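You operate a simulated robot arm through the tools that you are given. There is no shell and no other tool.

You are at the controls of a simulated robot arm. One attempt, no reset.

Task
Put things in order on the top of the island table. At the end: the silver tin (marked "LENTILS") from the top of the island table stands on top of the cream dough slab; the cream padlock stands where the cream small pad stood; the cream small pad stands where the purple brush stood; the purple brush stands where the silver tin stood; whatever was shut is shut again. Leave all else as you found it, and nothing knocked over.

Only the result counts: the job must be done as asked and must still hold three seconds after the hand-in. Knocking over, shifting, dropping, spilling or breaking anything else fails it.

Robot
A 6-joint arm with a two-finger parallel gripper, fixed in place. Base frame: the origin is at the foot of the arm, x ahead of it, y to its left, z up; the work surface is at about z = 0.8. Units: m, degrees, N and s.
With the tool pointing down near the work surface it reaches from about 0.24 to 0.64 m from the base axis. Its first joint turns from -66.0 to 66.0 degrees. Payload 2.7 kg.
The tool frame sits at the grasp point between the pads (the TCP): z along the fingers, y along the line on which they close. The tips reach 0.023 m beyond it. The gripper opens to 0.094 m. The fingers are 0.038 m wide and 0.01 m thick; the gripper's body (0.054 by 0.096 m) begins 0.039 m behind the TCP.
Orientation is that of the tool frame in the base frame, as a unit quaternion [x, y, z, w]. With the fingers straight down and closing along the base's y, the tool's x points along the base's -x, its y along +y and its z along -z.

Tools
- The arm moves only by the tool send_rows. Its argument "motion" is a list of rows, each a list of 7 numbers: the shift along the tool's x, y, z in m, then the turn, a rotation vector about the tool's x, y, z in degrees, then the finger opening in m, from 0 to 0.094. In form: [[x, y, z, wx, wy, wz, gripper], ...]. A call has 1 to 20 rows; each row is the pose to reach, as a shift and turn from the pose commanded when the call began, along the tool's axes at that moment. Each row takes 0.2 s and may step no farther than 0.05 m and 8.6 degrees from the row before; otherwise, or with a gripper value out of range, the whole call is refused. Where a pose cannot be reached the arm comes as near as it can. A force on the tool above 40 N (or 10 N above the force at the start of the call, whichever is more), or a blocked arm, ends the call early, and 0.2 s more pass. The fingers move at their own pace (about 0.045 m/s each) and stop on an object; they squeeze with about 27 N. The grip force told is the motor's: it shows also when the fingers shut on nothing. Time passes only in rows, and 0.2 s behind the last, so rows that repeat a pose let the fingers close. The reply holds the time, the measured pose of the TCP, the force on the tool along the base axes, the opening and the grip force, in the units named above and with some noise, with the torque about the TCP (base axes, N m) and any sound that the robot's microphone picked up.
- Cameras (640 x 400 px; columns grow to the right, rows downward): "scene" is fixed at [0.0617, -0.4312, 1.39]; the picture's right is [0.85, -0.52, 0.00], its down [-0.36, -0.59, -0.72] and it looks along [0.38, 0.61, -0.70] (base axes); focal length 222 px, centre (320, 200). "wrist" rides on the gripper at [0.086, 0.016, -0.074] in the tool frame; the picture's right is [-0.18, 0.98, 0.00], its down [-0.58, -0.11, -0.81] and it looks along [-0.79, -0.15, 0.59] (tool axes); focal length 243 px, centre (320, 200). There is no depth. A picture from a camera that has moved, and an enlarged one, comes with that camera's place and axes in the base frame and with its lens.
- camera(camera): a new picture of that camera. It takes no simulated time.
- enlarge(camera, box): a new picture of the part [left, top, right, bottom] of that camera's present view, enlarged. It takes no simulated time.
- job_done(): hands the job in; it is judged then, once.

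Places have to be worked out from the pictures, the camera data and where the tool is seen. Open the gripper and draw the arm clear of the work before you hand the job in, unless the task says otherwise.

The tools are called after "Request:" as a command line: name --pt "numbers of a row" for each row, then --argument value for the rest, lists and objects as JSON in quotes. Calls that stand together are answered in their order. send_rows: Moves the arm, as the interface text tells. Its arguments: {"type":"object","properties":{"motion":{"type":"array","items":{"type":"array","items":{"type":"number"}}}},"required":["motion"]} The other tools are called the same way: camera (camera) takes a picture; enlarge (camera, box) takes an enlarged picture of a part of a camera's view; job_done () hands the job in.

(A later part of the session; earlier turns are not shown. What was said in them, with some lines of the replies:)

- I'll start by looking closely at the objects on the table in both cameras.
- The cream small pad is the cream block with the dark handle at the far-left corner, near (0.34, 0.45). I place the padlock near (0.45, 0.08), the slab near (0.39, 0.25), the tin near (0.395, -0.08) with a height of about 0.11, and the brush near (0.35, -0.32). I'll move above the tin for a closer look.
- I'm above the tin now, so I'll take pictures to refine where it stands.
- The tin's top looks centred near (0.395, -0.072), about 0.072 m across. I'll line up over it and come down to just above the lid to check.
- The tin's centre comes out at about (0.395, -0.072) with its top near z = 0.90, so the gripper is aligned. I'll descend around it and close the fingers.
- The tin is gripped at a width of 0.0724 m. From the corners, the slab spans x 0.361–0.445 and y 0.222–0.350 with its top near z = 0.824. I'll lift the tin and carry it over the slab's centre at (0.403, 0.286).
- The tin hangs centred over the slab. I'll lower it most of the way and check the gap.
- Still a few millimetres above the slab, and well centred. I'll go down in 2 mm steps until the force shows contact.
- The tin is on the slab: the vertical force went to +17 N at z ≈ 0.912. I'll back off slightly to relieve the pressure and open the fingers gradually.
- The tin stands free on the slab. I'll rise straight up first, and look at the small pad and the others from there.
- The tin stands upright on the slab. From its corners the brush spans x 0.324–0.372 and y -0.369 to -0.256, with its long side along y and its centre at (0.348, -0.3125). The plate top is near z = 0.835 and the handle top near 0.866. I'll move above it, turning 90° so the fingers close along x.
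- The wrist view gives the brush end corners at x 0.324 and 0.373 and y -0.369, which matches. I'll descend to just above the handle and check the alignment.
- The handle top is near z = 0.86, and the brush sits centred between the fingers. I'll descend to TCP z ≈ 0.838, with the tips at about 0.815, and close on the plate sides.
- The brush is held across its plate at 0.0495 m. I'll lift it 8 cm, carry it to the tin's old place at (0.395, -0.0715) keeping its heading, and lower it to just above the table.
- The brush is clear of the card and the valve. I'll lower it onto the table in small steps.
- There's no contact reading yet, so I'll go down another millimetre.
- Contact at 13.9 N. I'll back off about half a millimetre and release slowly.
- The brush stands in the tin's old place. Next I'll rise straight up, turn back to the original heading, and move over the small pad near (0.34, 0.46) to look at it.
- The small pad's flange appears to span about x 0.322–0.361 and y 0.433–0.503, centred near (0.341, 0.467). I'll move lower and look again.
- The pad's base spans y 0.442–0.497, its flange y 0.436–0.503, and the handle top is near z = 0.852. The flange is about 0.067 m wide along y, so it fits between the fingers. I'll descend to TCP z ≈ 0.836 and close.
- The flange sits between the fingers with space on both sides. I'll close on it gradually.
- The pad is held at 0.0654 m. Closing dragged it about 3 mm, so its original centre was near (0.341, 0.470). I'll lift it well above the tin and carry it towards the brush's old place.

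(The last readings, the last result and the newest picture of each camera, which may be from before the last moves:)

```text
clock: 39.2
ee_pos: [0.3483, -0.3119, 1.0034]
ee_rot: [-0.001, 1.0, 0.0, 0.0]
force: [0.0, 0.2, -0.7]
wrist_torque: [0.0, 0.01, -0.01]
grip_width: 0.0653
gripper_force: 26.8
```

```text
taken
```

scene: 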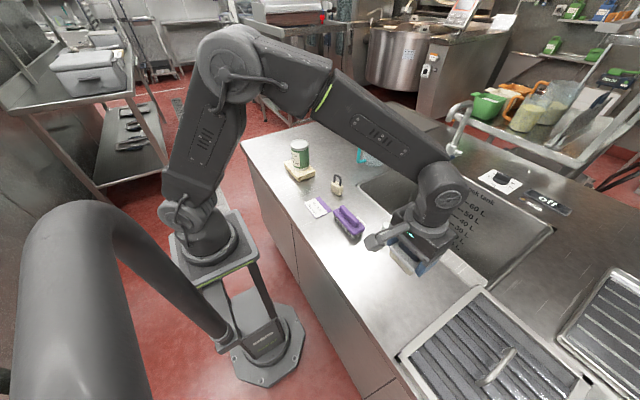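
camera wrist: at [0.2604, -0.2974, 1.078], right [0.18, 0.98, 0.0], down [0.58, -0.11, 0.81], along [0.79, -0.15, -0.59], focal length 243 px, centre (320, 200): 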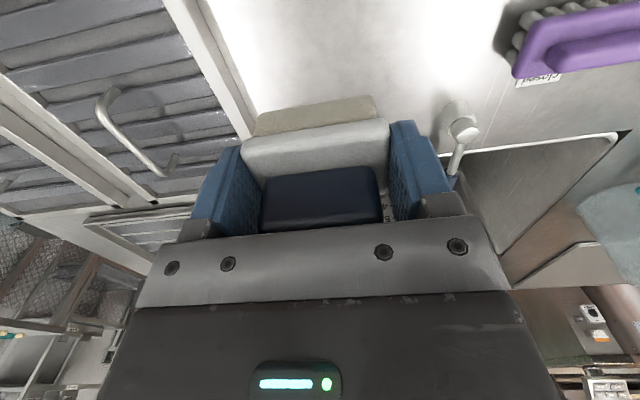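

The pad is above the brush's old place at (0.348, -0.3125). I'll lower it to just above the table.

Request:
send_rows --pt "0 0 0.04 0 0 0 0.05" --pt "0 0 0.08 0 0 0 0.05" --pt "0 0 0.12 0 0 0 0.05" --pt "0 0 0.145 0 0 0 0.05" --pt "0 0 0.155 0 0 0 0.05" --pt "0 0 0.16 0 0 0 0.05" --pt "0 0 0.163 0 0 0 0.05" --pt "0 0 0.163 0 0 0 0.05"

Request:
enlarge --camera "scene" --box '[340, 220, 436, 310]'

```text
clock: 41.0
ee_pos: [0.3496, -0.3119, 0.8393]
ee_rot: [-0.002, 1.0, -0.001, 0.0]
force: [-0.1, 0.4, 0.2]
wrist_torque: [-0.03, -0.04, 0.0]
grip_width: 0.0656
gripper_force: 27.2
```

```text
4.44 times, centred on (388, 265) of scene
camera zoom: at [0.0617, -0.4312, 1.39], right [0.85, -0.52, 0.0], down [-0.36, -0.59, -0.72], along [0.38, 0.61, -0.7], focal length 987 px, centre (18, -89)
```

zoom: 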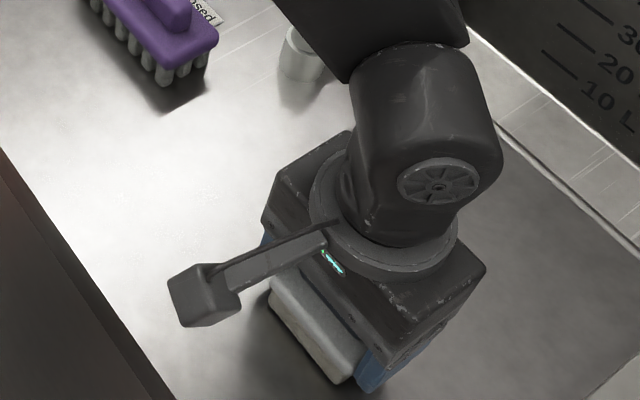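

Nearly down. I'll take 1 mm steps and watch for contact.

Request:
send_rows --pt "0 0 0.001 0 0 0 0.05" --pt "0 0 0.002 0 0 0 0.05" --pt "0 0 0.002 0 0 0 0.05"

```text
clock: 41.8
ee_pos: [0.35, -0.3119, 0.8361]
ee_rot: [-0.001, 1.0, 0.0, 0.0]
force: [-1.5, 0.1, 0.0]
wrist_torque: [0.0, -0.02, 0.01]
grip_width: 0.0652
gripper_force: 27.1
```

Request:
send_rows --pt "0 0 0.001 0 0 0 0.05" --pt "0 0 0.001 0 0 0 0.05"

```text
clock: 42.4
ee_pos: [0.3494, -0.3121, 0.837]
ee_rot: [-0.001, 1.0, -0.002, -0.001]
force: [-5.6, 2.5, 16.2]
wrist_torque: [0.12, 0.22, 0.0]
grip_width: 0.0654
gripper_force: 26.7
```

Contact at 16 N, so the pad is on the table. I'll ease off by about half a millimetre and release.

Request:
send_rows --pt "0 0 -0.0007 0 0 0 0.05" --pt "0 0 -0.0007 0 0 0 0.066" --pt "0 0 -0.0007 0 0 0 0.075" --pt "0 0 -0.0007 0 0 0 0.094" --pt "0 0 -0.0007 0 0 0 0.094"

Request:
camera --camera "wrist"

```text
clock: 43.6
ee_pos: [0.3504, -0.3113, 0.8366]
ee_rot: [-0.001, 1.0, 0.0, 0.0]
force: [0.5, -1.0, 0.1]
wrist_torque: [0.03, -0.03, -0.01]
grip_width: 0.0941
gripper_force: 0.1
```

```text
taken
camera wrist: at [0.2627, -0.2969, 0.9117], right [0.18, 0.98, 0.0], down [0.58, -0.11, 0.81], along [0.79, -0.15, -0.59], focal length 243 px, centre (320, 200)
```

wrist: 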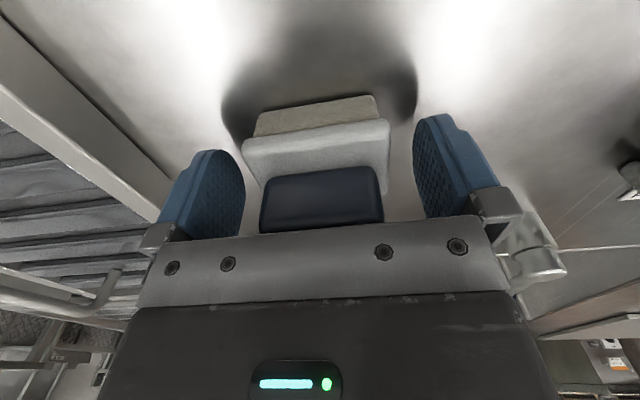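

The pad stands free. I'll rise straight up and then move over toward the padlock near (0.45, 0.08).

Request:
send_rows --pt "0 0 -0.02 0 0 0 0.094" --pt "0 0 -0.06 0 0 0 0.094" --pt "0 0 -0.1 0 0 0 0.094" --pt "0 0 -0.14 0 0 0 0.094" --pt "-0.008 0.04 -0.14 0 0 0 0.094" --pt "-0.016 0.08 -0.14 0 0 0 0.094" --pt "-0.024 0.12 -0.14 0 0 0 0.094" --pt "-0.032 0.16 -0.14 0 0 0 0.094" --pt "-0.04 0.2 -0.14 0 0 0 0.094" --pt "-0.048 0.24 -0.14 0 0 0 0.094" --pt "-0.056 0.28 -0.14 0 0 0 0.094" --pt "-0.064 0.32 -0.14 0 0 0 0.094" --pt "-0.072 0.36 -0.14 0 0 0 0.094" --pt "-0.08 0.393 -0.14 0 0 0 0.094" --pt "-0.08 0.393 -0.14 0 0 0 0.094"

Request:
camera --camera "wrist"

Request:
camera --camera "scene"

Request:
enlarge --camera "scene" --box '[304, 160, 368, 220]'

```text
clock: 46.8
ee_pos: [0.4292, 0.0815, 0.9754]
ee_rot: [-0.001, 1.0, 0.0, 0.0]
force: [0.3, -0.2, 0.0]
wrist_torque: [0.01, 0.0, 0.02]
grip_width: 0.0938
gripper_force: 0.0
```

```text
taken
camera wrist: at [0.3418, 0.0969, 1.0499], right [0.18, 0.98, 0.0], down [0.58, -0.11, 0.81], along [0.79, -0.15, -0.59], focal length 243 px, centre (320, 200)
```

wrist: 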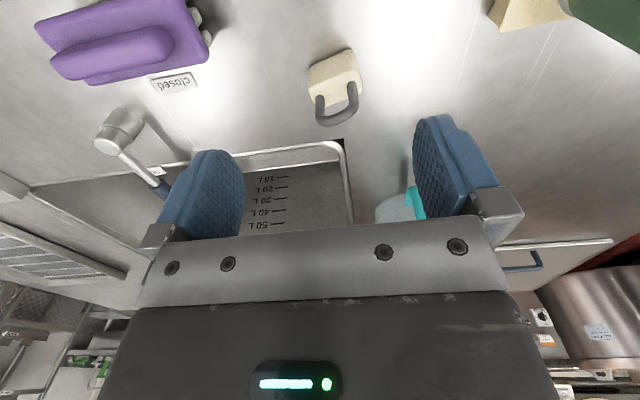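

```text
taken
```

scene: 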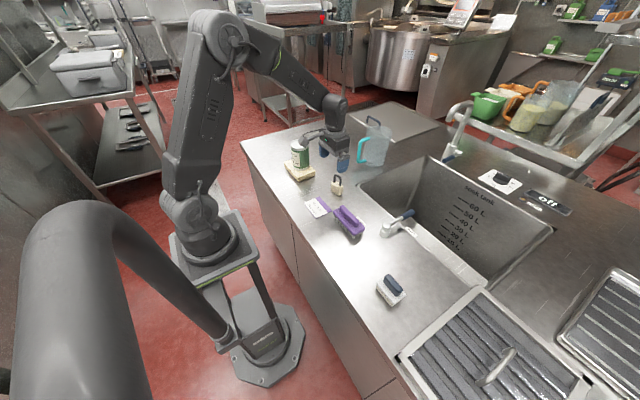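

```text
6.67 times, centred on (336, 190) of scene
camera zoom: at [0.0617, -0.4312, 1.39], right [0.85, -0.52, 0.0], down [-0.36, -0.59, -0.72], along [0.38, 0.61, -0.7], focal length 1480 px, centre (213, 267)
```

zoom: 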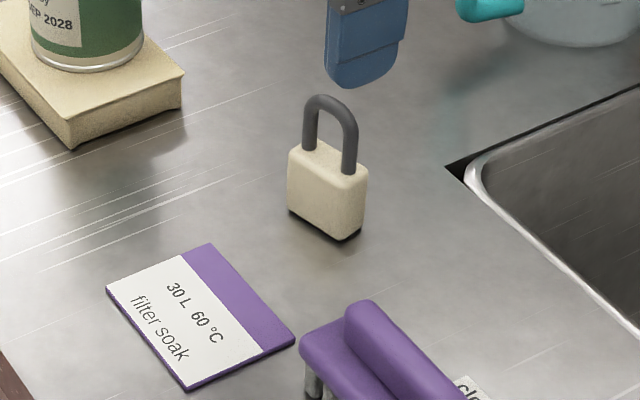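

The padlock's body is about 0.042 × 0.022 m and turned roughly 14°, with the shackle rising to around z = 0.88. I'll enlarge the wrist view to pin this down.

Request:
enlarge --camera "wrist" --box '[280, 20, 400, 140]'

Request:
enlarge --camera "scene" --box '[320, 168, 352, 200]'

```text
3.33 times, centred on (340, 80) of wrist
camera zoom: at [0.3418, 0.0969, 1.0499], right [0.18, 0.98, 0.0], down [0.58, -0.11, 0.81], along [0.79, -0.15, -0.59], focal length 809 px, centre (253, 600)
```

zoom: 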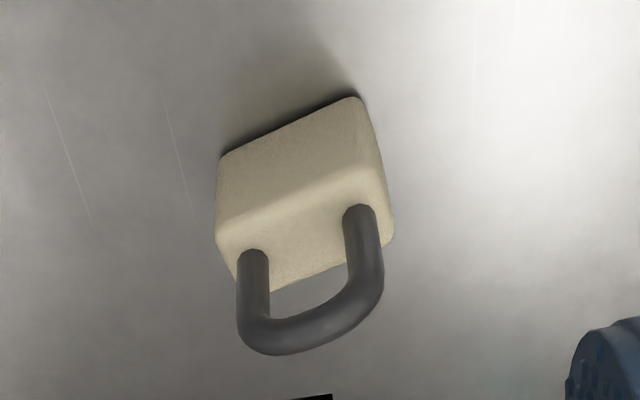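

```text
12.50 times, centred on (336, 184) of scene
camera zoom: at [0.0617, -0.4312, 1.39], right [0.85, -0.52, 0.0], down [-0.36, -0.59, -0.72], along [0.38, 0.61, -0.7], focal length 2776 px, centre (120, 400)
```

zoom: 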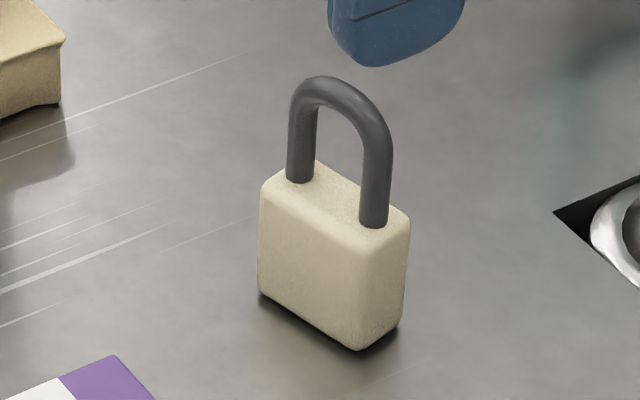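

Both views put the padlock's centre at about (0.460, 0.086), yaw about 14.5°, body top z ≈ 0.838 and shackle top ≈ 0.883. I'll align over it with a matching turn and stop just above the shackle.

Request:
send_rows --pt "-0.016 0.003 0.01 0 0 -7.25 0.094" --pt "-0.032 0.0055 0.025 0 0 -14.5 0.094" --pt "-0.032 0.0055 0.05 0 0 -14.5 0.094" --pt "-0.032 0.0055 0.05 0 0 -14.5 0.094"

Request:
camera --camera "wrist"

Request:
enlarge --camera "scene" --box '[304, 140, 384, 210]'

```text
clock: 47.8
ee_pos: [0.4607, 0.0866, 0.9253]
ee_rot: [-0.127, 0.992, -0.001, -0.001]
force: [-0.2, -0.1, 0.9]
wrist_torque: [0.0, 0.01, 0.01]
grip_width: 0.0937
gripper_force: 0.1
```

```text
taken
camera wrist: at [0.3725, 0.0794, 1.0006], right [-0.07, 1.0, 0.0], down [0.59, 0.04, 0.81], along [0.8, 0.06, -0.59], focal length 243 px, centre (320, 200)
```

wrist: 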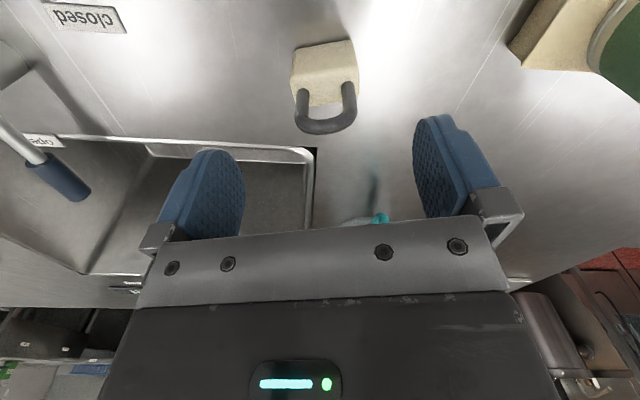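

```text
5.71 times, centred on (344, 175) of scene
camera zoom: at [0.0617, -0.4312, 1.39], right [0.85, -0.52, 0.0], down [-0.36, -0.59, -0.72], along [0.38, 0.61, -0.7], focal length 1269 px, centre (183, 343)
```

zoom: 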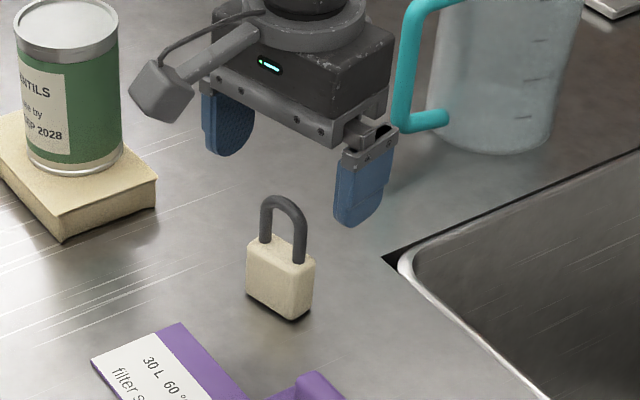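

I'll enlarge the wrist view to check yaw and centring before descending.

Request:
enlarge --camera "wrist" --box '[260, 10, 400, 150]'

```text
2.86 times, centred on (330, 80) of wrist
camera zoom: at [0.3725, 0.0794, 1.0006], right [-0.07, 1.0, 0.0], down [0.59, 0.04, 0.81], along [0.8, 0.06, -0.59], focal length 693 px, centre (291, 543)
```

zoom: 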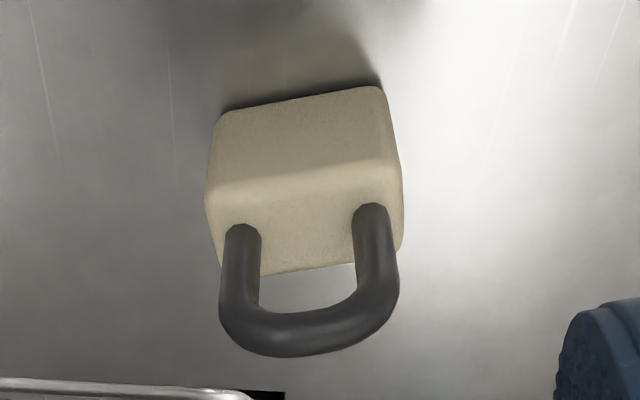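

The padlock is centred within about 2 mm and aligned within about 2°. I'll descend so the fingertips overlap the top of the body, with the palm just above the shackle.

Request:
send_rows --pt "0 0.002 0.025 0 0 0 0.094" --pt "0 0.002 0.05 0 0 0 0.094" --pt "0 0.002 0.066 0 0 0 0.094" --pt "0 0.002 0.073 0 0 0 0.094" --pt "0 0.002 0.073 0 0 0 0.094"

Request:
camera --camera "wrist"

Request:
enlarge --camera "scene" --box '[304, 140, 384, 210]'

```text
clock: 49.0
ee_pos: [0.4611, 0.0886, 0.8526]
ee_rot: [-0.127, 0.992, 0.0, -0.001]
force: [-0.3, -0.4, -0.1]
wrist_torque: [-0.01, -0.01, 0.01]
grip_width: 0.0939
gripper_force: 0.1
```

```text
taken
camera wrist: at [0.3723, 0.0815, 0.9277], right [-0.07, 1.0, 0.0], down [0.59, 0.04, 0.81], along [0.8, 0.06, -0.59], focal length 243 px, centre (320, 200)
```

wrist: 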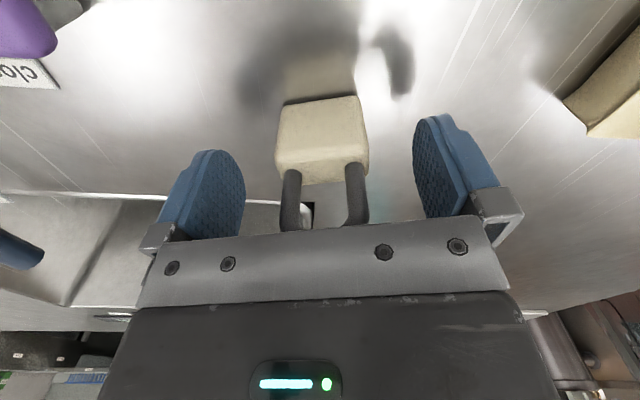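

```text
5.71 times, centred on (344, 175) of scene
camera zoom: at [0.0617, -0.4312, 1.39], right [0.85, -0.52, 0.0], down [-0.36, -0.59, -0.72], along [0.38, 0.61, -0.7], focal length 1269 px, centre (183, 343)
```

zoom: 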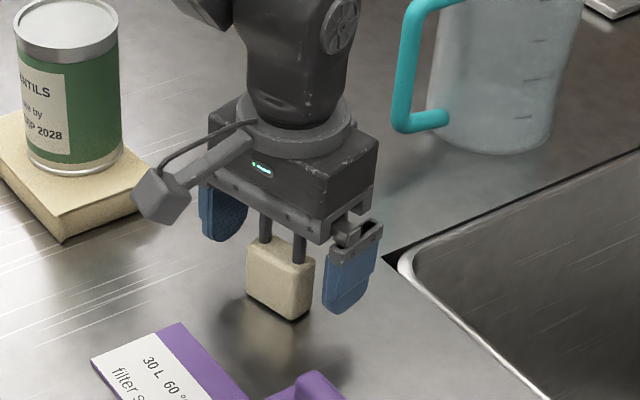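

I'll lower 3 mm more for a better overlap, watching the force for the palm touching the shackle.

Request:
send_rows --pt "0 0 0.0015 0 0 0 0.094" --pt "0 0 0.003 0 0 0 0.094" --pt "0 0 0.003 0 0 0 0.094"

```text
clock: 49.8
ee_pos: [0.4611, 0.0893, 0.8495]
ee_rot: [-0.127, 0.992, 0.0, 0.0]
force: [0.3, 0.2, -0.1]
wrist_torque: [0.0, -0.03, -0.02]
grip_width: 0.0938
gripper_force: 0.1
```

No contact. I'll close on the padlock body now.

Request:
send_rows --pt "0 0 0 0 0 0 0.075" --pt "0 0 0 0 0 0 0.06" --pt "0 0 0 0 0 0 0.045" --pt "0 0 0 0 0 0 0.025" --pt "0 0 0 0 0 0 0.025" --pt "0 0 0 0 0 0 0.025" --pt "0 0 0 0 0 0 0.025"

Request:
camera --camera "wrist"

Request:
enlarge --camera "scene" --box '[304, 140, 384, 210]'

```text
clock: 51.4
ee_pos: [0.461, 0.0871, 0.8502]
ee_rot: [-0.127, 0.992, 0.0, 0.0]
force: [0.3, 0.1, 1.0]
wrist_torque: [0.04, 0.03, -0.01]
grip_width: 0.0455
gripper_force: 27.0
```

```text
taken
camera wrist: at [0.3725, 0.0809, 0.9254], right [-0.07, 1.0, 0.0], down [0.59, 0.04, 0.81], along [0.8, 0.06, -0.59], focal length 243 px, centre (320, 200)
```

wrist: 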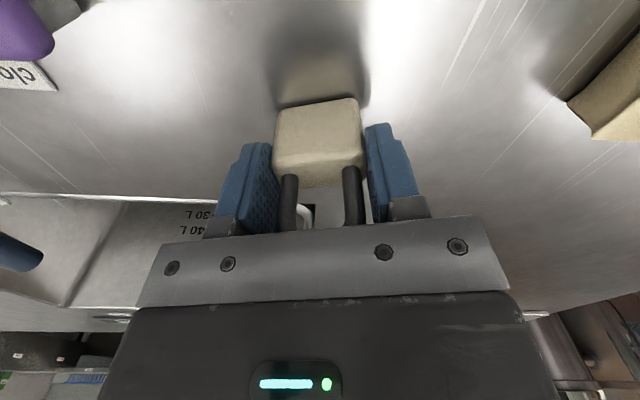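

```text
5.71 times, centred on (344, 175) of scene
camera zoom: at [0.0617, -0.4312, 1.39], right [0.85, -0.52, 0.0], down [-0.36, -0.59, -0.72], along [0.38, 0.61, -0.7], focal length 1269 px, centre (183, 343)
```

zoom: 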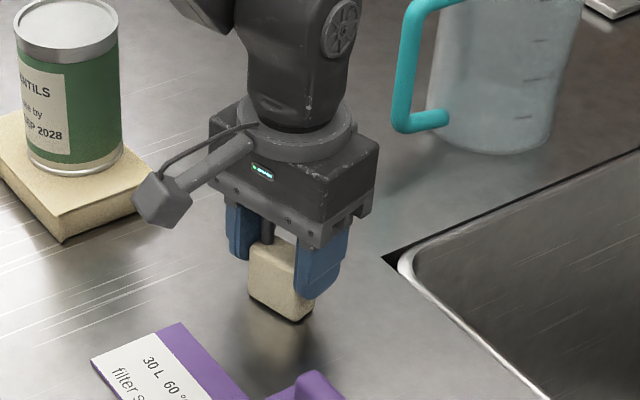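

The grip is firm at 0.0455 m. I'll do a short test lift and check that the padlock hangs straight.

Request:
send_rows --pt "0 0 -0.005 0 0 0 0.025" --pt "0 0 -0.015 0 0 0 0.025" --pt "0 0 -0.03 0 0 0 0.025" --pt "0 0 -0.03 0 0 0 0.025"

Request:
enlarge --camera "wrist" --box '[200, 60, 440, 240]'

Request:
enlarge --camera "scene" --box '[304, 140, 384, 210]'

```text
clock: 52.4
ee_pos: [0.4589, 0.0879, 0.8801]
ee_rot: [-0.127, 0.992, 0.0, 0.0]
force: [-0.5, 0.8, -0.7]
wrist_torque: [-0.03, -0.01, -0.06]
grip_width: 0.0456
gripper_force: 26.6
```

```text
2.22 times, centred on (320, 150) of wrist
camera zoom: at [0.3718, 0.081, 0.9557], right [-0.07, 1.0, 0.0], down [0.59, 0.04, 0.81], along [0.8, 0.06, -0.59], focal length 539 px, centre (320, 311)
```

zoom: 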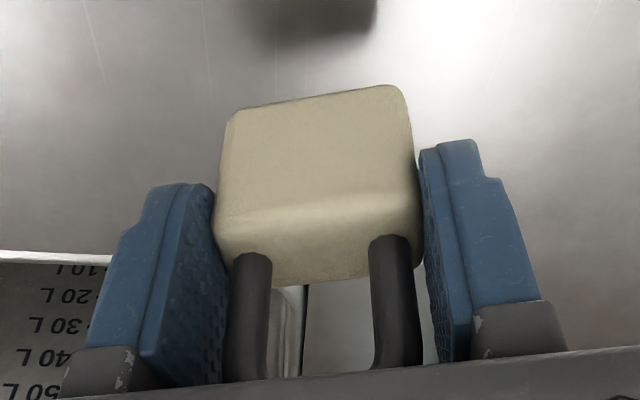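

```text
5.71 times, centred on (344, 175) of scene
camera zoom: at [0.0617, -0.4312, 1.39], right [0.85, -0.52, 0.0], down [-0.36, -0.59, -0.72], along [0.38, 0.61, -0.7], focal length 1269 px, centre (183, 343)
```

zoom: 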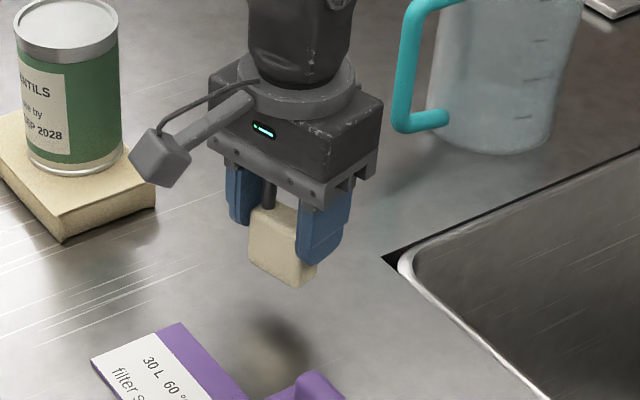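

It hangs straight and secure. I'll lift it above the tin's height and carry it to the small pad's original place at (0.341, 0.470).

Request:
send_rows --pt "0 0 -0.035 0 0 0 0.025" --pt "0 0 -0.07 0 0 0 0.025" --pt "0 0 -0.105 0 0 0 0.025" --pt "0 0 -0.14 0 0 0 0.025" --pt "0.0015 0.03 -0.14 0 0 0 0.025" --pt "0.0033 0.07 -0.14 0 0 0 0.025" --pt "0.0052 0.11 -0.14 0 0 0 0.025" --pt "0.007 0.15 -0.14 0 0 0 0.025" --pt "0.009 0.19 -0.14 0 0 0 0.025" --pt "0.0108 0.23 -0.14 0 0 0 0.025" --pt "0.0127 0.27 -0.14 0 0 0 0.025" --pt "0.0146 0.31 -0.14 0 0 0 0.025" --pt "0.0165 0.35 -0.14 0 0 0 0.025" --pt "0.018 0.385 -0.14 0 0 0 0.025" --pt "0.0188 0.4 -0.14 0 0 0 0.025" --pt "0.0188 0.4 -0.14 0 0 0 0.025"

Request:
camera --camera "wrist"

Request:
camera --camera "scene"

```text
clock: 55.8
ee_pos: [0.3425, 0.4704, 1.0198]
ee_rot: [-0.127, 0.992, -0.001, 0.0]
force: [0.2, 0.0, -2.3]
wrist_torque: [0.01, 0.03, -0.04]
grip_width: 0.0453
gripper_force: 26.6
```

```text
taken
camera wrist: at [0.253, 0.4638, 1.0945], right [-0.07, 1.0, 0.0], down [0.59, 0.04, 0.81], along [0.8, 0.06, -0.59], focal length 243 px, centre (320, 200)
```

wrist: 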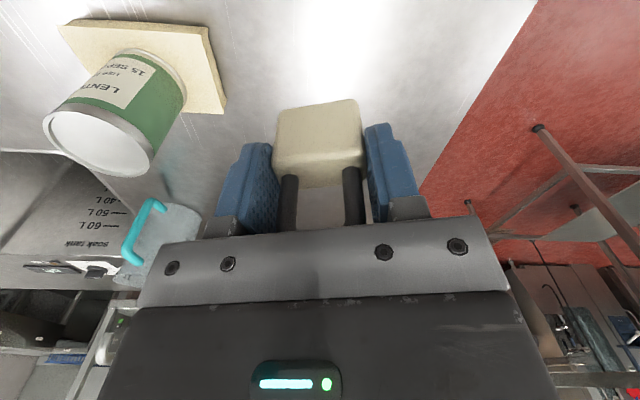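

```text
taken
```

scene: 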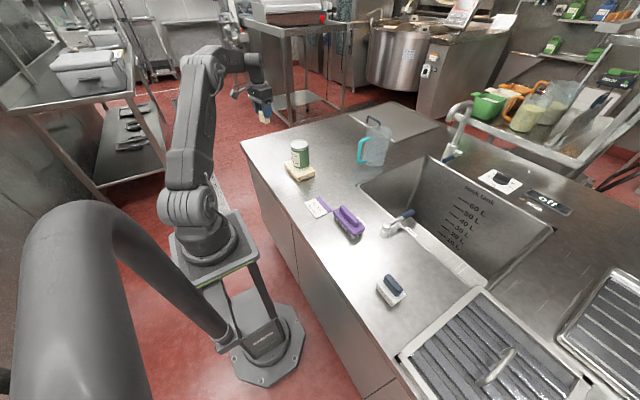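

The padlock is over the target. I'll lower it to a few millimetres above the table.

Request:
send_rows --pt "0 0 0.04 0 0 0 0.025" --pt "0 0 0.08 0 0 0 0.025" --pt "0 0 0.12 0 0 0 0.025" --pt "0 0 0.15 0 0 0 0.025" --pt "0 0 0.162 0 0 0 0.025" --pt "0 0 0.167 0 0 0 0.025" --pt "0 0 0.167 0 0 0 0.025"

Request:
enlarge --camera "scene" --box '[240, 120, 304, 170]'

Request:
enlarge --camera "wrist" --box '[200, 60, 440, 240]'

```text
clock: 57.4
ee_pos: [0.3403, 0.472, 0.852]
ee_rot: [-0.127, 0.992, 0.0, 0.0]
force: [-0.2, -0.4, -2.0]
wrist_torque: [-0.03, 0.01, -0.04]
grip_width: 0.0454
gripper_force: 26.7
```

```text
8.00 times, centred on (272, 145) of scene
camera zoom: at [0.0617, -0.4312, 1.39], right [0.85, -0.52, 0.0], down [-0.36, -0.59, -0.72], along [0.38, 0.61, -0.7], focal length 1776 px, centre (704, 640)
```

zoom: 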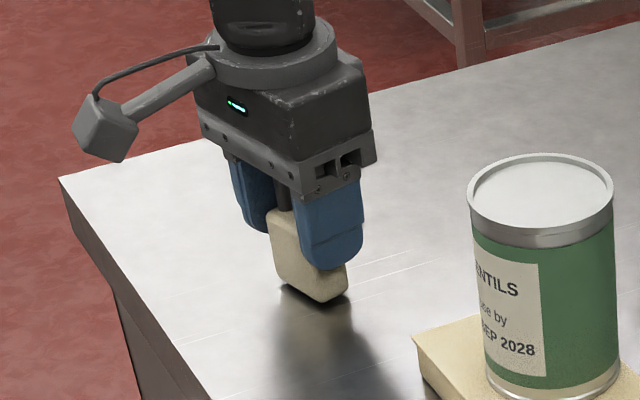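

```text
2.22 times, centred on (320, 150) of wrist
camera zoom: at [0.2533, 0.4635, 0.9272], right [-0.07, 1.0, 0.0], down [0.59, 0.04, 0.81], along [0.8, 0.06, -0.59], focal length 539 px, centre (320, 311)
```

zoom: 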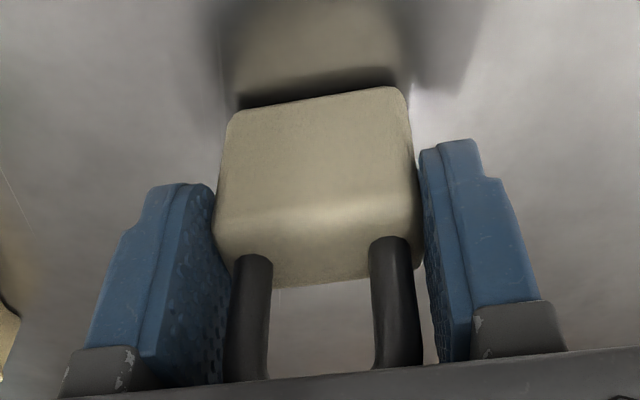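

A gap of 2–3 mm remains. I'll step down slowly until it touches.

Request:
send_rows --pt "0 0 0.001 0 0 0 0.025" --pt "0 0 0.002 0 0 0 0.025" --pt "0 0 0.002 0 0 0 0.025"

```text
clock: 58.2
ee_pos: [0.3415, 0.4701, 0.8499]
ee_rot: [-0.127, 0.992, 0.0, 0.0]
force: [-1.2, -0.1, -0.9]
wrist_torque: [0.03, 0.02, 0.01]
grip_width: 0.0452
gripper_force: 27.0
```

Request:
send_rows --pt "0 0 0.001 0 0 0 0.025" --pt "0 0 0.001 0 0 0 0.025"

```text
clock: 58.8
ee_pos: [0.3424, 0.47, 0.8506]
ee_rot: [-0.127, 0.992, 0.0, 0.0]
force: [-0.7, -1.5, 5.6]
wrist_torque: [-0.18, 0.06, 0.04]
grip_width: 0.0456
gripper_force: 26.8
```

Light contact at 5.6 N: the padlock is down. I'll release gradually and check.

Request:
send_rows --pt "0 0 0 0 0 0 0.045" --pt "0 0 0 0 0 0 0.052" --pt "0 0 0 0 0 0 0.065" --pt "0 0 0 0 0 0 0.085" --pt "0 0 0 0 0 0 0.094" --pt "0 0 0 0 0 0 0.094"

Request:
camera --camera "wrist"

Request:
enlarge --camera "scene" --box '[240, 120, 304, 170]'

```text
clock: 60.2
ee_pos: [0.3423, 0.4699, 0.8497]
ee_rot: [-0.127, 0.992, 0.0, 0.0]
force: [0.6, -0.8, -0.1]
wrist_torque: [-0.02, 0.01, 0.02]
grip_width: 0.094
gripper_force: 0.0
```

```text
taken
camera wrist: at [0.2535, 0.4635, 0.9246], right [-0.07, 1.0, 0.0], down [0.59, 0.04, 0.81], along [0.8, 0.06, -0.59], focal length 243 px, centre (320, 200)
```

wrist: 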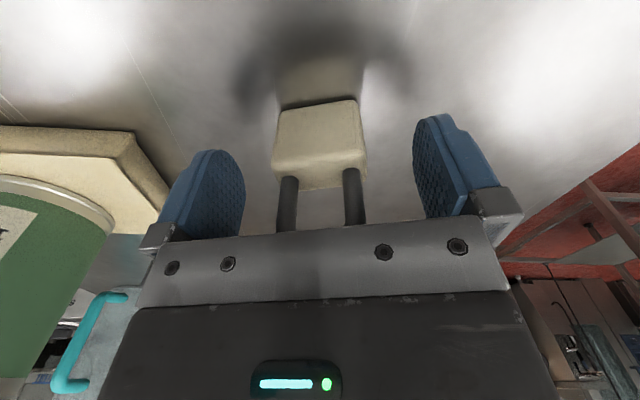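

```text
8.00 times, centred on (272, 145) of scene
camera zoom: at [0.0617, -0.4312, 1.39], right [0.85, -0.52, 0.0], down [-0.36, -0.59, -0.72], along [0.38, 0.61, -0.7], focal length 1776 px, centre (704, 640)
```

zoom: 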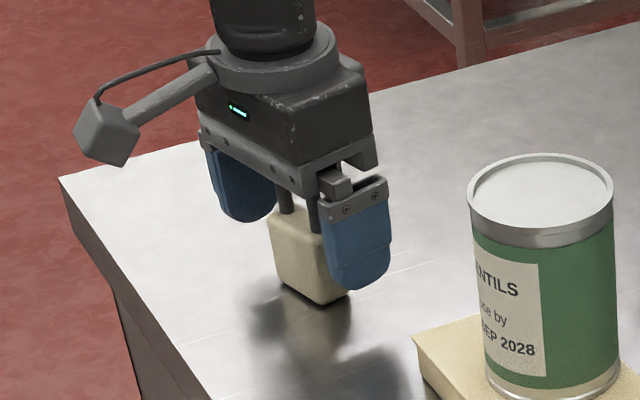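

The padlock stands upright between the open fingers. I'll rise straight up and draw the arm clear toward its starting area, high above everything.

Request:
send_rows --pt "0 0 -0.02 0 0 0 0.094" --pt "0 0 -0.06 0 0 0 0.094" --pt "0 0 -0.1 0 0 0 0.094" --pt "0 0 -0.14 0 0 0 0.094" --pt "0 0 -0.18 0 0 0 0.094" --pt "0 0 -0.22 0 0 0 0.094" --pt "0 0 -0.26 0 0 0 0.094" --pt "0 0 -0.3 0 0 0 0.094" --pt "0 -0.04 -0.32 0 0 0 0.094" --pt "0 -0.08 -0.33 0 0 0 0.094" --pt "0 -0.12 -0.33 0 0 0 0.094" --pt "0 -0.16 -0.33 0 0 0 0.094" --pt "0 -0.2 -0.33 0 0 0 0.094" --pt "0 -0.24 -0.33 0 0 0 0.094" --pt "0 -0.28 -0.33 0 0 0 0.094" --pt "0 -0.28 -0.33 0 0 0 0.094"

Request:
camera --camera "scene"

Request:
enlarge --camera "scene" --box '[230, 130, 390, 230]'

Request:
enlarge --camera "scene" --box '[300, 190, 460, 330]'

Request:
camera --camera "wrist"

```text
clock: 63.6
ee_pos: [0.4121, 0.1977, 1.1799]
ee_rot: [-0.127, 0.992, 0.0, 0.0]
force: [0.5, 0.1, 0.0]
wrist_torque: [0.02, -0.02, 0.02]
grip_width: 0.094
gripper_force: 0.0
```

```text
taken
```

scene: 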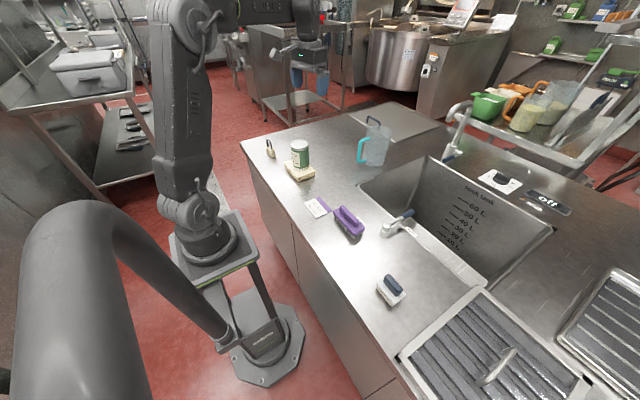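

```text
4.00 times, centred on (310, 180) of scene
camera zoom: at [0.0617, -0.4312, 1.39], right [0.85, -0.52, 0.0], down [-0.36, -0.59, -0.72], along [0.38, 0.61, -0.7], focal length 888 px, centre (360, 280)
```

zoom: 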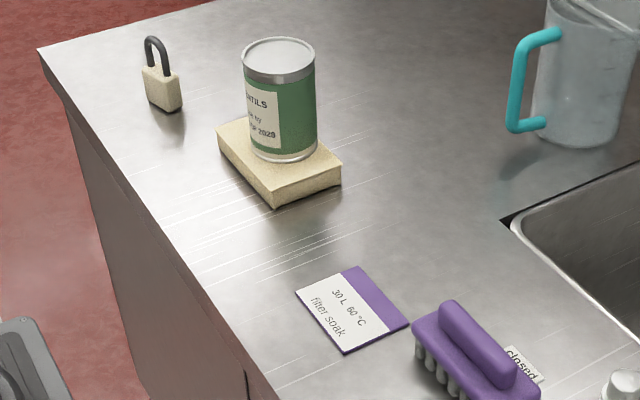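

```text
2.86 times, centred on (380, 260) of scene
camera zoom: at [0.0617, -0.4312, 1.39], right [0.85, -0.52, 0.0], down [-0.36, -0.59, -0.72], along [0.38, 0.61, -0.7], focal length 634 px, centre (149, 29)
```

zoom: 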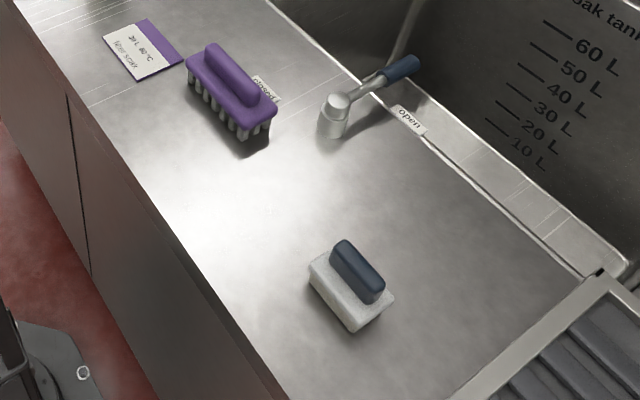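

```text
taken
camera wrist: at [0.3234, 0.1902, 1.2546], right [-0.07, 1.0, 0.0], down [0.59, 0.04, 0.81], along [0.8, 0.06, -0.59], focal length 243 px, centre (320, 200)
```

wrist: 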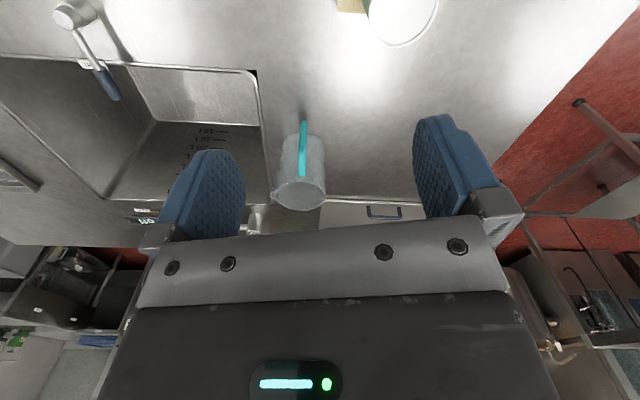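

The pictures confirm the result:
- The tin stands on the slab.
- The padlock stands where the small pad stood, the pad where the brush stood, and the brush where the tin stood.
- The slab, card, valve and jug haven't moved.
- The gripper is open and clear of the table.

I'm handing the job in.

Request:
job_done

```text
The job is handed in.
```

I finished the job and handed it in; the judging result hasn't come back. The last pictures, taken just before hand-in, show:

- **Silver tin:** it stands upright on the cream dough slab, close to its centre.
- **Purple brush:** it stands where the tin stood, with its original heading.
- **Cream small pad:** it stands where the brush stood.
- **Cream padlock:** it stands upright where the small pad stood.

Nothing was knocked over. The slab, the card, the jug and the sink valve look unmoved. I never opened anything, so nothing needed shutting again. The gripper was open and the arm well above the table at hand-in.

I worked out the positions from the pictures, so each object should be within a few millimetres of its target.
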